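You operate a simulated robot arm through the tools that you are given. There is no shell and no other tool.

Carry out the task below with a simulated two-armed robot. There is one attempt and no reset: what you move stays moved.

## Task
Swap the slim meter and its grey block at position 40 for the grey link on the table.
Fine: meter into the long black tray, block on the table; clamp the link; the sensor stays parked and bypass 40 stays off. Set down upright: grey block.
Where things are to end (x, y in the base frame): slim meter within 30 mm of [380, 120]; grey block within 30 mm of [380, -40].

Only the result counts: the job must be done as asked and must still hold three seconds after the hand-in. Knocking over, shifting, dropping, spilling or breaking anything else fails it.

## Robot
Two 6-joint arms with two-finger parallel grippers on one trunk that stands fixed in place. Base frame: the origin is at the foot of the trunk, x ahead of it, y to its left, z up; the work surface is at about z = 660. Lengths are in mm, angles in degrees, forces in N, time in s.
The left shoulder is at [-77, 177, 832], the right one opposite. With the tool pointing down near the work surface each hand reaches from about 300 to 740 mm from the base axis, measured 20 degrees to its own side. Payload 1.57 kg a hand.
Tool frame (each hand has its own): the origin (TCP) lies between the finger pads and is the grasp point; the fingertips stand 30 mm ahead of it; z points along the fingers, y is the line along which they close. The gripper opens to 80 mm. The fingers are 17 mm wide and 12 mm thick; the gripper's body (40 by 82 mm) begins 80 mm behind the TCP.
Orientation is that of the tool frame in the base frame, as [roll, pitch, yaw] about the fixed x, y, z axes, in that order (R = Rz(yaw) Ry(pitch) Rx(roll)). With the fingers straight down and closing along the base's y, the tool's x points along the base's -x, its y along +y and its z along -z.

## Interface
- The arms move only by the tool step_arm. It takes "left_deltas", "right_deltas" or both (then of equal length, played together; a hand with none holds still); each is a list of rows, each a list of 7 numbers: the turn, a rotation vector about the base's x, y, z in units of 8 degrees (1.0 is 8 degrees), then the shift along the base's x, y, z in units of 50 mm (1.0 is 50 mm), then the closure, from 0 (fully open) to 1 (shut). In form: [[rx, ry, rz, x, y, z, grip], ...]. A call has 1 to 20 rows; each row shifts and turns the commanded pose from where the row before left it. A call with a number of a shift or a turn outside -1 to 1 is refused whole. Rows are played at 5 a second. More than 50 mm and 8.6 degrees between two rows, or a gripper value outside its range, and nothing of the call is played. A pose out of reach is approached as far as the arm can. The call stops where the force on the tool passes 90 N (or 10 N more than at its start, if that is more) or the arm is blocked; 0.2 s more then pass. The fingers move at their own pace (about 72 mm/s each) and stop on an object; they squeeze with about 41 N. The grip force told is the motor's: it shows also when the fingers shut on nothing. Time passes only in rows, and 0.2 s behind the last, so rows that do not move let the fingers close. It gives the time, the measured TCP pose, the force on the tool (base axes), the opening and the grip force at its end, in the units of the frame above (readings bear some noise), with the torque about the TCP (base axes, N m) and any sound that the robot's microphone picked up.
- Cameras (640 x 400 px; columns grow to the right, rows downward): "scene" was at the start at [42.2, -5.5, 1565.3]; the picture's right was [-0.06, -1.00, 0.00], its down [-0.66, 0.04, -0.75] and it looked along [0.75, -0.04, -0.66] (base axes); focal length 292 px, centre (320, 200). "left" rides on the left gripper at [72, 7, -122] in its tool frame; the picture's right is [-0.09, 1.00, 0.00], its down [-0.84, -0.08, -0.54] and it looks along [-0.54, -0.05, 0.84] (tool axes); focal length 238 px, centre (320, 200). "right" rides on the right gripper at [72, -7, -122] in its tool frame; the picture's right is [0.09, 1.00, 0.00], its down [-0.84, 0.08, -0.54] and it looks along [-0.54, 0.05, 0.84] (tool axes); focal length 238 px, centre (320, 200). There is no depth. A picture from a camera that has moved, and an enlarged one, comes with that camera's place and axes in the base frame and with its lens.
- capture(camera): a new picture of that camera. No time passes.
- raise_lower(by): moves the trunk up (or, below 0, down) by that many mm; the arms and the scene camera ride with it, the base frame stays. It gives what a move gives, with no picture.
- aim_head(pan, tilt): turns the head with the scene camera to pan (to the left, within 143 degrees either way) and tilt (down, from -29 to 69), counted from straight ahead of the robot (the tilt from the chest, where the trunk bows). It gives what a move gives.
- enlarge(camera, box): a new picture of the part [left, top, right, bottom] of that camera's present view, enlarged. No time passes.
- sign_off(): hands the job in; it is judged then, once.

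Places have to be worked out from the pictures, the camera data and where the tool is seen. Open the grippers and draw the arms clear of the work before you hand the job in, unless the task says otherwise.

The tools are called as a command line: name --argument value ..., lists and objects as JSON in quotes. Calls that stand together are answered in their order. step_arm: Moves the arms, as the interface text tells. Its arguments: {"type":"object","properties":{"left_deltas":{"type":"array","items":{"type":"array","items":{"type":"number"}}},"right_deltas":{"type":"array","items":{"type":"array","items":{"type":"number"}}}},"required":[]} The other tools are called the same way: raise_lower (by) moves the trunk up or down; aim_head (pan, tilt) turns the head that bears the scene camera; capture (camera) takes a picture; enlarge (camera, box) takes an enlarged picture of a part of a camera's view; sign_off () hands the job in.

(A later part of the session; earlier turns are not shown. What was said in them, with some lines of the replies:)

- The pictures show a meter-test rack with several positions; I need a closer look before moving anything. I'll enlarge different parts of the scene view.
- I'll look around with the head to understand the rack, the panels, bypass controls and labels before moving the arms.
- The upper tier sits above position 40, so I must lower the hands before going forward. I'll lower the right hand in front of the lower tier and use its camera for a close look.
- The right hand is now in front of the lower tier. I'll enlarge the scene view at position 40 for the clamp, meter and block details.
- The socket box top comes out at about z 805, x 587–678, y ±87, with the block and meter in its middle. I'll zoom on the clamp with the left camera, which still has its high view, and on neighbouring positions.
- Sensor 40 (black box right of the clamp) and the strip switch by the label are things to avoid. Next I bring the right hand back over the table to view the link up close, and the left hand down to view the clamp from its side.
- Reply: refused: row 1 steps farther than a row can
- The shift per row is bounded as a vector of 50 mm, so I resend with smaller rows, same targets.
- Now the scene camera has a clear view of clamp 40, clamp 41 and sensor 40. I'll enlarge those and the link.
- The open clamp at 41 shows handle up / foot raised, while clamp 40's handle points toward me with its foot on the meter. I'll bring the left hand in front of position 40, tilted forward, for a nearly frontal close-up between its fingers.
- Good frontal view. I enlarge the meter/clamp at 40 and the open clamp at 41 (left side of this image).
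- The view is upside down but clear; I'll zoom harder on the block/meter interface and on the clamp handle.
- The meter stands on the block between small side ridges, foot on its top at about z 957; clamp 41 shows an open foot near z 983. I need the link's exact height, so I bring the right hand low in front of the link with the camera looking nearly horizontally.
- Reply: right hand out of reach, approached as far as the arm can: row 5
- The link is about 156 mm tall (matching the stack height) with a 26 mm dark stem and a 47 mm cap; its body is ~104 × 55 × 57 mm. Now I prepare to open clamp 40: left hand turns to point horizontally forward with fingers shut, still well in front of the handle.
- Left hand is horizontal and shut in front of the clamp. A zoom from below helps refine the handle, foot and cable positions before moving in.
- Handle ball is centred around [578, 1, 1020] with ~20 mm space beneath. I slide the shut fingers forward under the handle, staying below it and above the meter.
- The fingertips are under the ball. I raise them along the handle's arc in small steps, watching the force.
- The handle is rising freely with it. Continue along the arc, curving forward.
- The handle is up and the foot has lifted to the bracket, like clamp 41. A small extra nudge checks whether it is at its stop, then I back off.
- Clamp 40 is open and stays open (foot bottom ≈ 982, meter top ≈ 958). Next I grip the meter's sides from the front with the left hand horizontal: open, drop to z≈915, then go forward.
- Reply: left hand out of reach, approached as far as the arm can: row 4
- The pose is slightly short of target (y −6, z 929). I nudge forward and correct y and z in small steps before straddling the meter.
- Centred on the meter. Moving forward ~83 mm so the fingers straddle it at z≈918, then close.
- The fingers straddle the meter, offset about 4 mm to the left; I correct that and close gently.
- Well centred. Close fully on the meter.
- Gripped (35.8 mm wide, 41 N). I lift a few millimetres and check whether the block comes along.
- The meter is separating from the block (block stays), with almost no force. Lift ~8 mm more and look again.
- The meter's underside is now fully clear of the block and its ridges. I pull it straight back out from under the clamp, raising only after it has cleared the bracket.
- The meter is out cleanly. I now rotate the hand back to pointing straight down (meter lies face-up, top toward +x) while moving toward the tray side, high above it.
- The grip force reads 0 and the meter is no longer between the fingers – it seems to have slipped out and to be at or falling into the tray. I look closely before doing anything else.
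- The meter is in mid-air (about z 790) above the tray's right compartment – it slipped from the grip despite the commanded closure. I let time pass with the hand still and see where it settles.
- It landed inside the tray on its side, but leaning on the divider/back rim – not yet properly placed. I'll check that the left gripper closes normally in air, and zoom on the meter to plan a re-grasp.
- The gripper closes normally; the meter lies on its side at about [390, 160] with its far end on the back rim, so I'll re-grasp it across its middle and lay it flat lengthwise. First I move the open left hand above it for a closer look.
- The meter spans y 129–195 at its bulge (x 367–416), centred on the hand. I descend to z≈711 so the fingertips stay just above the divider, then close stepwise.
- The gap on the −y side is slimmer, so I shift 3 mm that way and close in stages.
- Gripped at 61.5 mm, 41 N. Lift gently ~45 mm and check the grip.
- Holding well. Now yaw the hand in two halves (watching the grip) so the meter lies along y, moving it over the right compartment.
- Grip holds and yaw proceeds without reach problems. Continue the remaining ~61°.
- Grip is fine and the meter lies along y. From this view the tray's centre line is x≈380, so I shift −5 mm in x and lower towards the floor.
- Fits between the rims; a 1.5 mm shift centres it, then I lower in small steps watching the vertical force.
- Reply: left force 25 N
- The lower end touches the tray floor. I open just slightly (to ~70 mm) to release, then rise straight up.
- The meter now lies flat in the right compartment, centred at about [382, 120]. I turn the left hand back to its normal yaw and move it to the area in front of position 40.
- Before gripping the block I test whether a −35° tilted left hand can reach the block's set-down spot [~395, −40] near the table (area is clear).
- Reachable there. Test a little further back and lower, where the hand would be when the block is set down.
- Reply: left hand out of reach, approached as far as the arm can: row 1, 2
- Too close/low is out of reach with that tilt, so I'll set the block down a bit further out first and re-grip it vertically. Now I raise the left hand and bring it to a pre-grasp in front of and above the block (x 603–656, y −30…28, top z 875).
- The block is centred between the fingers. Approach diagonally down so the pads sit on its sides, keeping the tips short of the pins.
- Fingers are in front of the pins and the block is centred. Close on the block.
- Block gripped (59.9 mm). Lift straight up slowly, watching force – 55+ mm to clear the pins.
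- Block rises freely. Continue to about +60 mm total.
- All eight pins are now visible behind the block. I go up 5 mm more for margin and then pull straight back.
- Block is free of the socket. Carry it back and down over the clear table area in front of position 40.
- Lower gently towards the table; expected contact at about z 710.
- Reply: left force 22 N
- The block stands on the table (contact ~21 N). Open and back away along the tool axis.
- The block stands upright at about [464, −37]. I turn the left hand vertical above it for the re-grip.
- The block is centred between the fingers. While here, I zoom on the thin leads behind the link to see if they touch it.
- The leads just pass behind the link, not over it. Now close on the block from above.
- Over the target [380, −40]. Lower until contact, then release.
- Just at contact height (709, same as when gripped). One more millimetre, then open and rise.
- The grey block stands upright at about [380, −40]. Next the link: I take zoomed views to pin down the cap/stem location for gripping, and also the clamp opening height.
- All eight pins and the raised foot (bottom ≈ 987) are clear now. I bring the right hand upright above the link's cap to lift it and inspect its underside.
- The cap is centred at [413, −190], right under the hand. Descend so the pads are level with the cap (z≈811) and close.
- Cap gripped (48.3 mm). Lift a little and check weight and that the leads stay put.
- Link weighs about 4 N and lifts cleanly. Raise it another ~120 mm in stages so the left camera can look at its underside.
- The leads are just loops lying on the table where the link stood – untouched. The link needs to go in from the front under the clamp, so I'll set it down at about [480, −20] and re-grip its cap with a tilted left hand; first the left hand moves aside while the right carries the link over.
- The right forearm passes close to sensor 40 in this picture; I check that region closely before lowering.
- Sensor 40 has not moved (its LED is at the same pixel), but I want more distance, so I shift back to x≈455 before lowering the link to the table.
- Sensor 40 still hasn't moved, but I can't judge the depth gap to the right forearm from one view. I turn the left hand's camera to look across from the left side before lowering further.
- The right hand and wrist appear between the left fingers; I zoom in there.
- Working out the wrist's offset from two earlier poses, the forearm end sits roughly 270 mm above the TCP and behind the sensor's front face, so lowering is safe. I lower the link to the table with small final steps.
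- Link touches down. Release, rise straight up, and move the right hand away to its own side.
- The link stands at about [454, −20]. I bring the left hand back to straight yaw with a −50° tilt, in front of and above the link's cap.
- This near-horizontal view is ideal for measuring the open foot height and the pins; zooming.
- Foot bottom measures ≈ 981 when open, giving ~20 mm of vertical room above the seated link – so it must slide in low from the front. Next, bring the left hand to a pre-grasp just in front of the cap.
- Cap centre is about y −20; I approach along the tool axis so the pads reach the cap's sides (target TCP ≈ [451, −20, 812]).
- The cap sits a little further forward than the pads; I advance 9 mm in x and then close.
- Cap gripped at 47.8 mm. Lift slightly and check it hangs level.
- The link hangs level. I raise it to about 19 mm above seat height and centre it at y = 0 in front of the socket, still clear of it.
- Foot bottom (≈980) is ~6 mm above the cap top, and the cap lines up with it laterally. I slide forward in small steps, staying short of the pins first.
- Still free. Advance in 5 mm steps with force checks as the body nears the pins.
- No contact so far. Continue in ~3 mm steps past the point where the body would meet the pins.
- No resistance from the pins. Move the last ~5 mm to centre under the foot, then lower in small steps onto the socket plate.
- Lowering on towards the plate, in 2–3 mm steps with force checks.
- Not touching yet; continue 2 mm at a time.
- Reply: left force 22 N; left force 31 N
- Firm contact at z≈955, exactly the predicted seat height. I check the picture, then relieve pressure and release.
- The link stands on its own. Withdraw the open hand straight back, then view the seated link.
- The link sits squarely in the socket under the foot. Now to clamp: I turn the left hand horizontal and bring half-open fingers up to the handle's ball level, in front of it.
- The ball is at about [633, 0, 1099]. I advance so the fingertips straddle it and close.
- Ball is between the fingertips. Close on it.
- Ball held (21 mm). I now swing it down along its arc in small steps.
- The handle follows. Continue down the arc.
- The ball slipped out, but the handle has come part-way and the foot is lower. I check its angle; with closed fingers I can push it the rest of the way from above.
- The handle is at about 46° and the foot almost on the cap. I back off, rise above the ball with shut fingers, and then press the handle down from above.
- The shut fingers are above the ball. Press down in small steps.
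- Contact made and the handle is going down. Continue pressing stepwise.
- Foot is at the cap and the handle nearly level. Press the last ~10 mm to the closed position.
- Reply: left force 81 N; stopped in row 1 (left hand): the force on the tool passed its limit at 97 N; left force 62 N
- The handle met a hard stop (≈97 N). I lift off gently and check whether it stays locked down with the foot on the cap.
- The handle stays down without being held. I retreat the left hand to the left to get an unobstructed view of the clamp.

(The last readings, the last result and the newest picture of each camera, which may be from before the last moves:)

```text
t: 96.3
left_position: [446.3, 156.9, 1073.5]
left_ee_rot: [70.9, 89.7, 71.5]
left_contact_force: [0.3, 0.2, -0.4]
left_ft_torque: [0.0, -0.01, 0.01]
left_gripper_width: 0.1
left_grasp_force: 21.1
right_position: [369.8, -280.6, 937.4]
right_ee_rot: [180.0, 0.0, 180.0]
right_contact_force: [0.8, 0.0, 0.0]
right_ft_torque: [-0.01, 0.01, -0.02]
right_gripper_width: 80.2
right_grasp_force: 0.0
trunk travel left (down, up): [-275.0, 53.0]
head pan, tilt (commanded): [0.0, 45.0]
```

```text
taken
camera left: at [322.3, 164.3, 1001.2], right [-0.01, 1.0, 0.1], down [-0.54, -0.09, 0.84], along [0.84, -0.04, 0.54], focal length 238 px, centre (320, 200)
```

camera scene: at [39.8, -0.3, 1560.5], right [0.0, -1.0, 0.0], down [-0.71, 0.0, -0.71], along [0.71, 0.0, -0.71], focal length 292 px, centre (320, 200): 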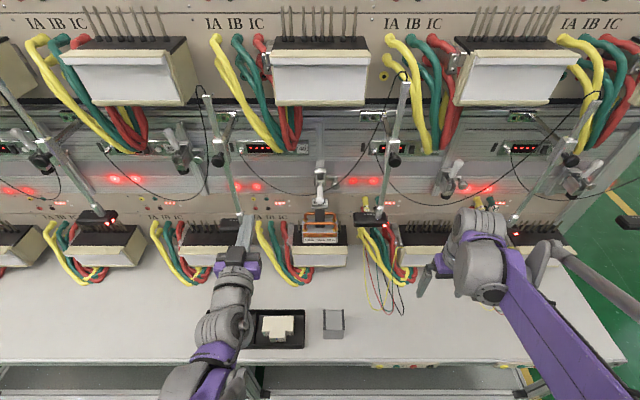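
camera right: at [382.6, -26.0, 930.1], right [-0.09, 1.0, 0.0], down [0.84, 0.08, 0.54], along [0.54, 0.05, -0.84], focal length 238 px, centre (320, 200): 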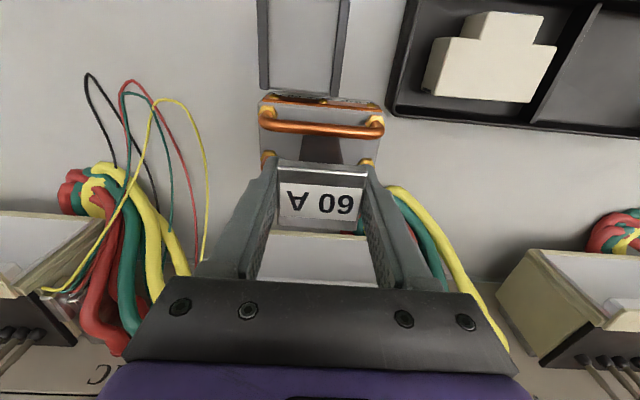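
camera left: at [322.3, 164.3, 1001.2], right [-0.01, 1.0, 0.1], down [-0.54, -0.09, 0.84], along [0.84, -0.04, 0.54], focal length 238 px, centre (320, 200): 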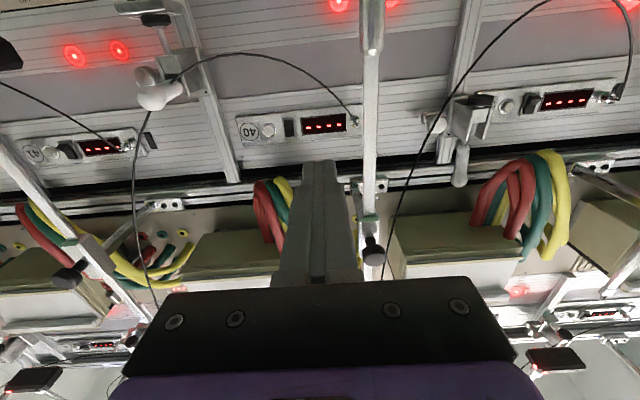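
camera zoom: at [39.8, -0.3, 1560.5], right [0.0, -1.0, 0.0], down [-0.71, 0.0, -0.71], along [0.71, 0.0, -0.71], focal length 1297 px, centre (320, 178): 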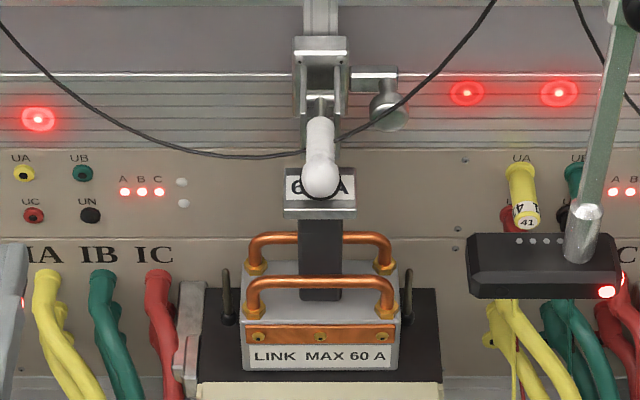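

The ball is at exactly the same picture position as in the original closed state and the foot bears on the "60 A" cap: the link is clamped. I draw both arms clear, opening the grippers, first straight back from the rack.

step_arm --left_deltas '[[0, 0, 0, -0.9, 0, 0.2, 0.5], [0, 0, 0, -0.8, 0, 0.3, 0], [0, 0.94, 0, 0, 0, 0.4, 0], [0, 0.94, 0, 0, 0, 0.4, 0], [0, 0.94, 0, 0, 0, 0.4, 0], [0, 0.94, 0, 0, 0, 0.4, 0], [0, 0.94, 0, 0, 0, 0.3, 0], [0, 0.94, 0, 0, 0, 0.3, 0], [0, 0.94, 0, 0, 0, 0.2, 0], [0, 0.94, 0, 0, 0, 0.2, 0], [0, 0.94, 0, 0, 0, 0, 0], [0, 0.94, 0, 0, 0, 0, 0], [0, 0.94, 0, 0, 0, 0, 0], [0, 0.9, 0, 0, 0, 0, 0]]' --right_deltas '[[0, 0, 0, 0, 0, 0.4, 0], [0, 0, 0, 0, 0, 0.6, 0], [0, 0, 0, 0, 0, 0.6, 0], [0, 0, 0, 0, 0, 0.6, 0], [0, 0, 0, 0, 0, 0.6, 0], [0, 0, 0, 0, 0, 0.6, 0], [0, 0, 0, 0, 0, 0.6, 0], [0, 0, 0, 0, 0, 0.6, 0], [0, 0, 0, 0, 0, 0, 0], [0, 0, 0, 0, 0, 0, 0], [0, 0, 0, 0, 0, 0, 0], [0, 0, 0, 0, 0, 0, 0], [0, 0, 0, 0, 0, 0, 0], [0, 0, 0, 0, 0, 0, 0]]'

capture --camera "scene"

capture --camera "left"

capture --camera "right"

```text
t: 99.3
left_position: [364.5, 159.1, 1213.3]
left_ee_rot: [178.5, 4.9, 179.7]
left_contact_force: [-0.2, 0.3, 0.1]
left_ft_torque: [0.0, 0.02, -0.03]
left_gripper_width: 79.8
left_grasp_force: 0.0
left hand out of reach, approached as far as the arm can: row 3, 4
right_position: [372.3, -280.1, 1168.2]
right_ee_rot: [179.9, 0.0, -179.9]
right_contact_force: [0.7, -0.1, 0.6]
right_ft_torque: [-0.01, 0.0, -0.04]
right_gripper_width: 80.0
right_grasp_force: 0.1
trunk travel left (down, up): [-275.0, 53.0]
head pan, tilt (commanded): [0.0, 45.0]
```

```text
taken
camera scene: at [40.8, -0.8, 1560.5], right [0.0, -1.0, 0.0], down [-0.71, 0.0, -0.71], along [0.71, 0.0, -0.71], focal length 292 px, centre (320, 200)
```

scene: 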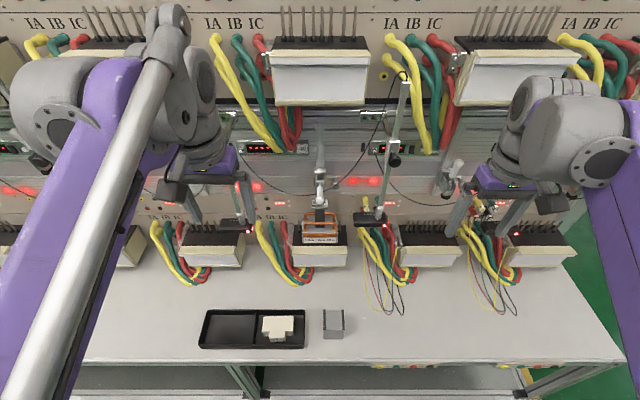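

```text
taken
camera left: at [282.0, 164.6, 1327.1], right [0.09, 0.99, 0.03], down [0.79, -0.09, 0.61], along [0.61, -0.03, -0.79], focal length 238 px, centre (320, 200)
```

left: 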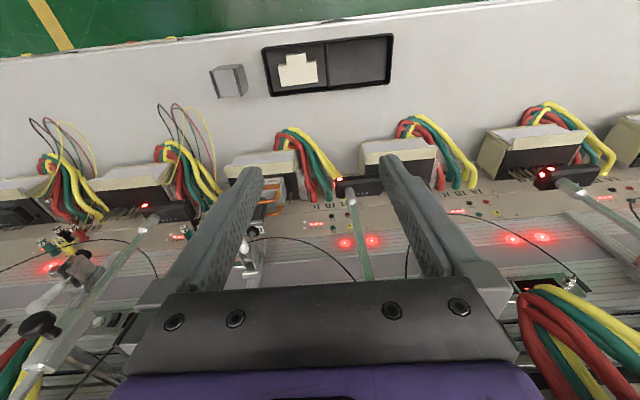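

```text
taken
camera right: at [299.2, -286.0, 1289.2], right [-0.09, 1.0, 0.0], down [0.84, 0.08, 0.54], along [0.54, 0.05, -0.84], focal length 238 px, centre (320, 200)
```

right: 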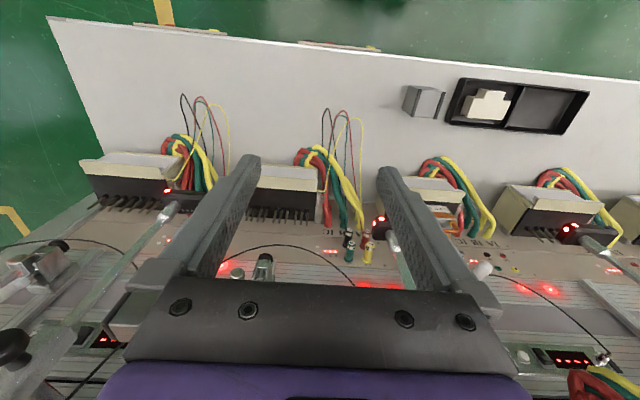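

Both arms are clear and open. A last close check of the clamped link, sensor 40, the tray and the block before handing in.

enlarge --camera "scene" --box '[270, 150, 420, 260]'

enlarge --camera "scene" --box '[190, 290, 370, 360]'

enlarge --camera "left" --box '[190, 20, 420, 130]'

```text
3.64 times, centred on (345, 205) of scene
camera zoom: at [40.8, -0.8, 1560.5], right [0.0, -1.0, 0.0], down [-0.71, 0.0, -0.71], along [0.71, 0.0, -0.71], focal length 1061 px, centre (229, 182)
```

zoom: 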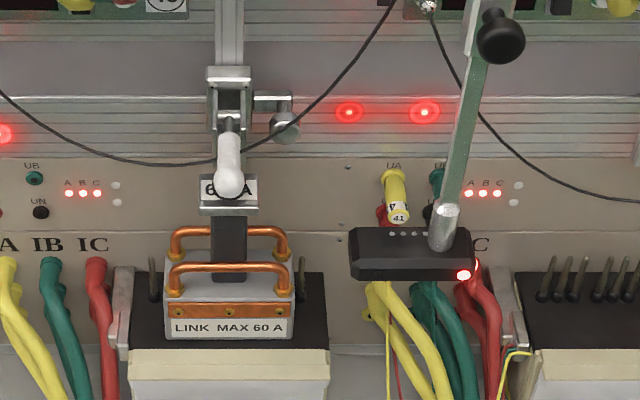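

```text
3.56 times, centred on (280, 325) of scene
camera zoom: at [40.8, -0.8, 1560.5], right [0.0, -1.0, 0.0], down [-0.71, 0.0, -0.71], along [0.71, 0.0, -0.71], focal length 1037 px, centre (462, -244)
```

zoom: 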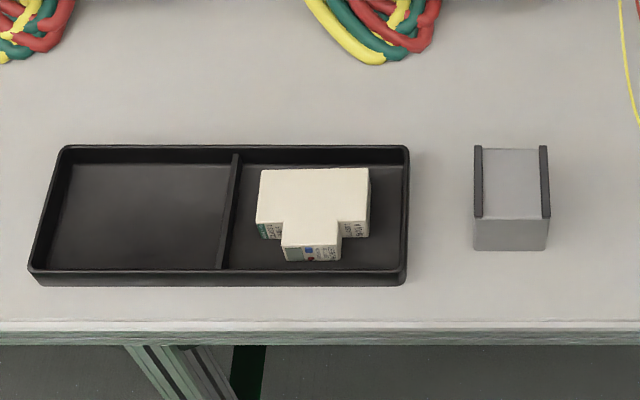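

```text
2.78 times, centred on (305, 75) of left
camera zoom: at [282.0, 164.6, 1327.1], right [0.09, 0.99, 0.03], down [0.79, -0.09, 0.61], along [0.61, -0.03, -0.79], focal length 663 px, centre (362, 548)
```

zoom: 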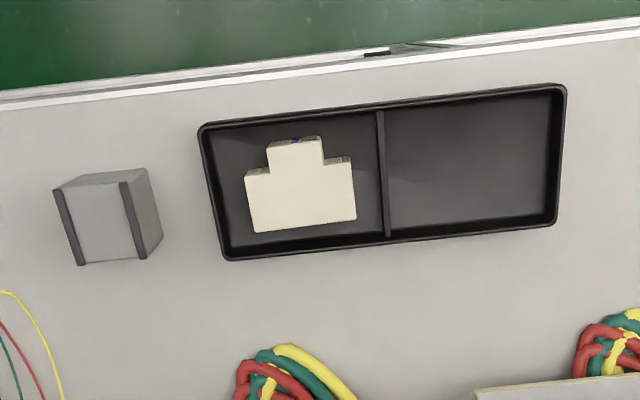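

The link is in the position 40 socket with the clamp closed on its cap, and sensor 40 is still parked. I touched no switches. The meter lies flat in the tray at about [380, 121], and the block stands upright at about [382, −38]. Both hands are open and clear, so I hand the job in.

sign_off

```text
The job is handed in.
```

I finished the swap at position 40 and handed it in, but I dropped the meter once along the way. I don't have the judging result.

- **Meter drop:** it slipped out of the left gripper while I was turning the hand over the tray. It fell roughly 280 mm into the tray. I saw no damage on camera and couldn't test it. I don't know why the grip let go, because it was commanded shut the whole time.
- **Slim meter:** I picked it up again and laid it flat in the right compartment of the black tray, at about [380, 121] (target [380, 120]).
- **Grey block:** it stands upright on the table at about [382, −38] (target [380, −40]).
- **Link:** it sits in the position 40 socket at the height I worked out for full seating. The pins gave no resistance as it went in, so I can't confirm they engaged its contacts.
- **Clamp:** it is closed on the link's "60 A" cap. The handle is back where it was at the start and stayed down when I let go.
- **Sensor and bypass:** sensor 40 is still parked, and I didn't touch bypass 40 or any other switch.

Both grippers are open and the arms are clear of the work.
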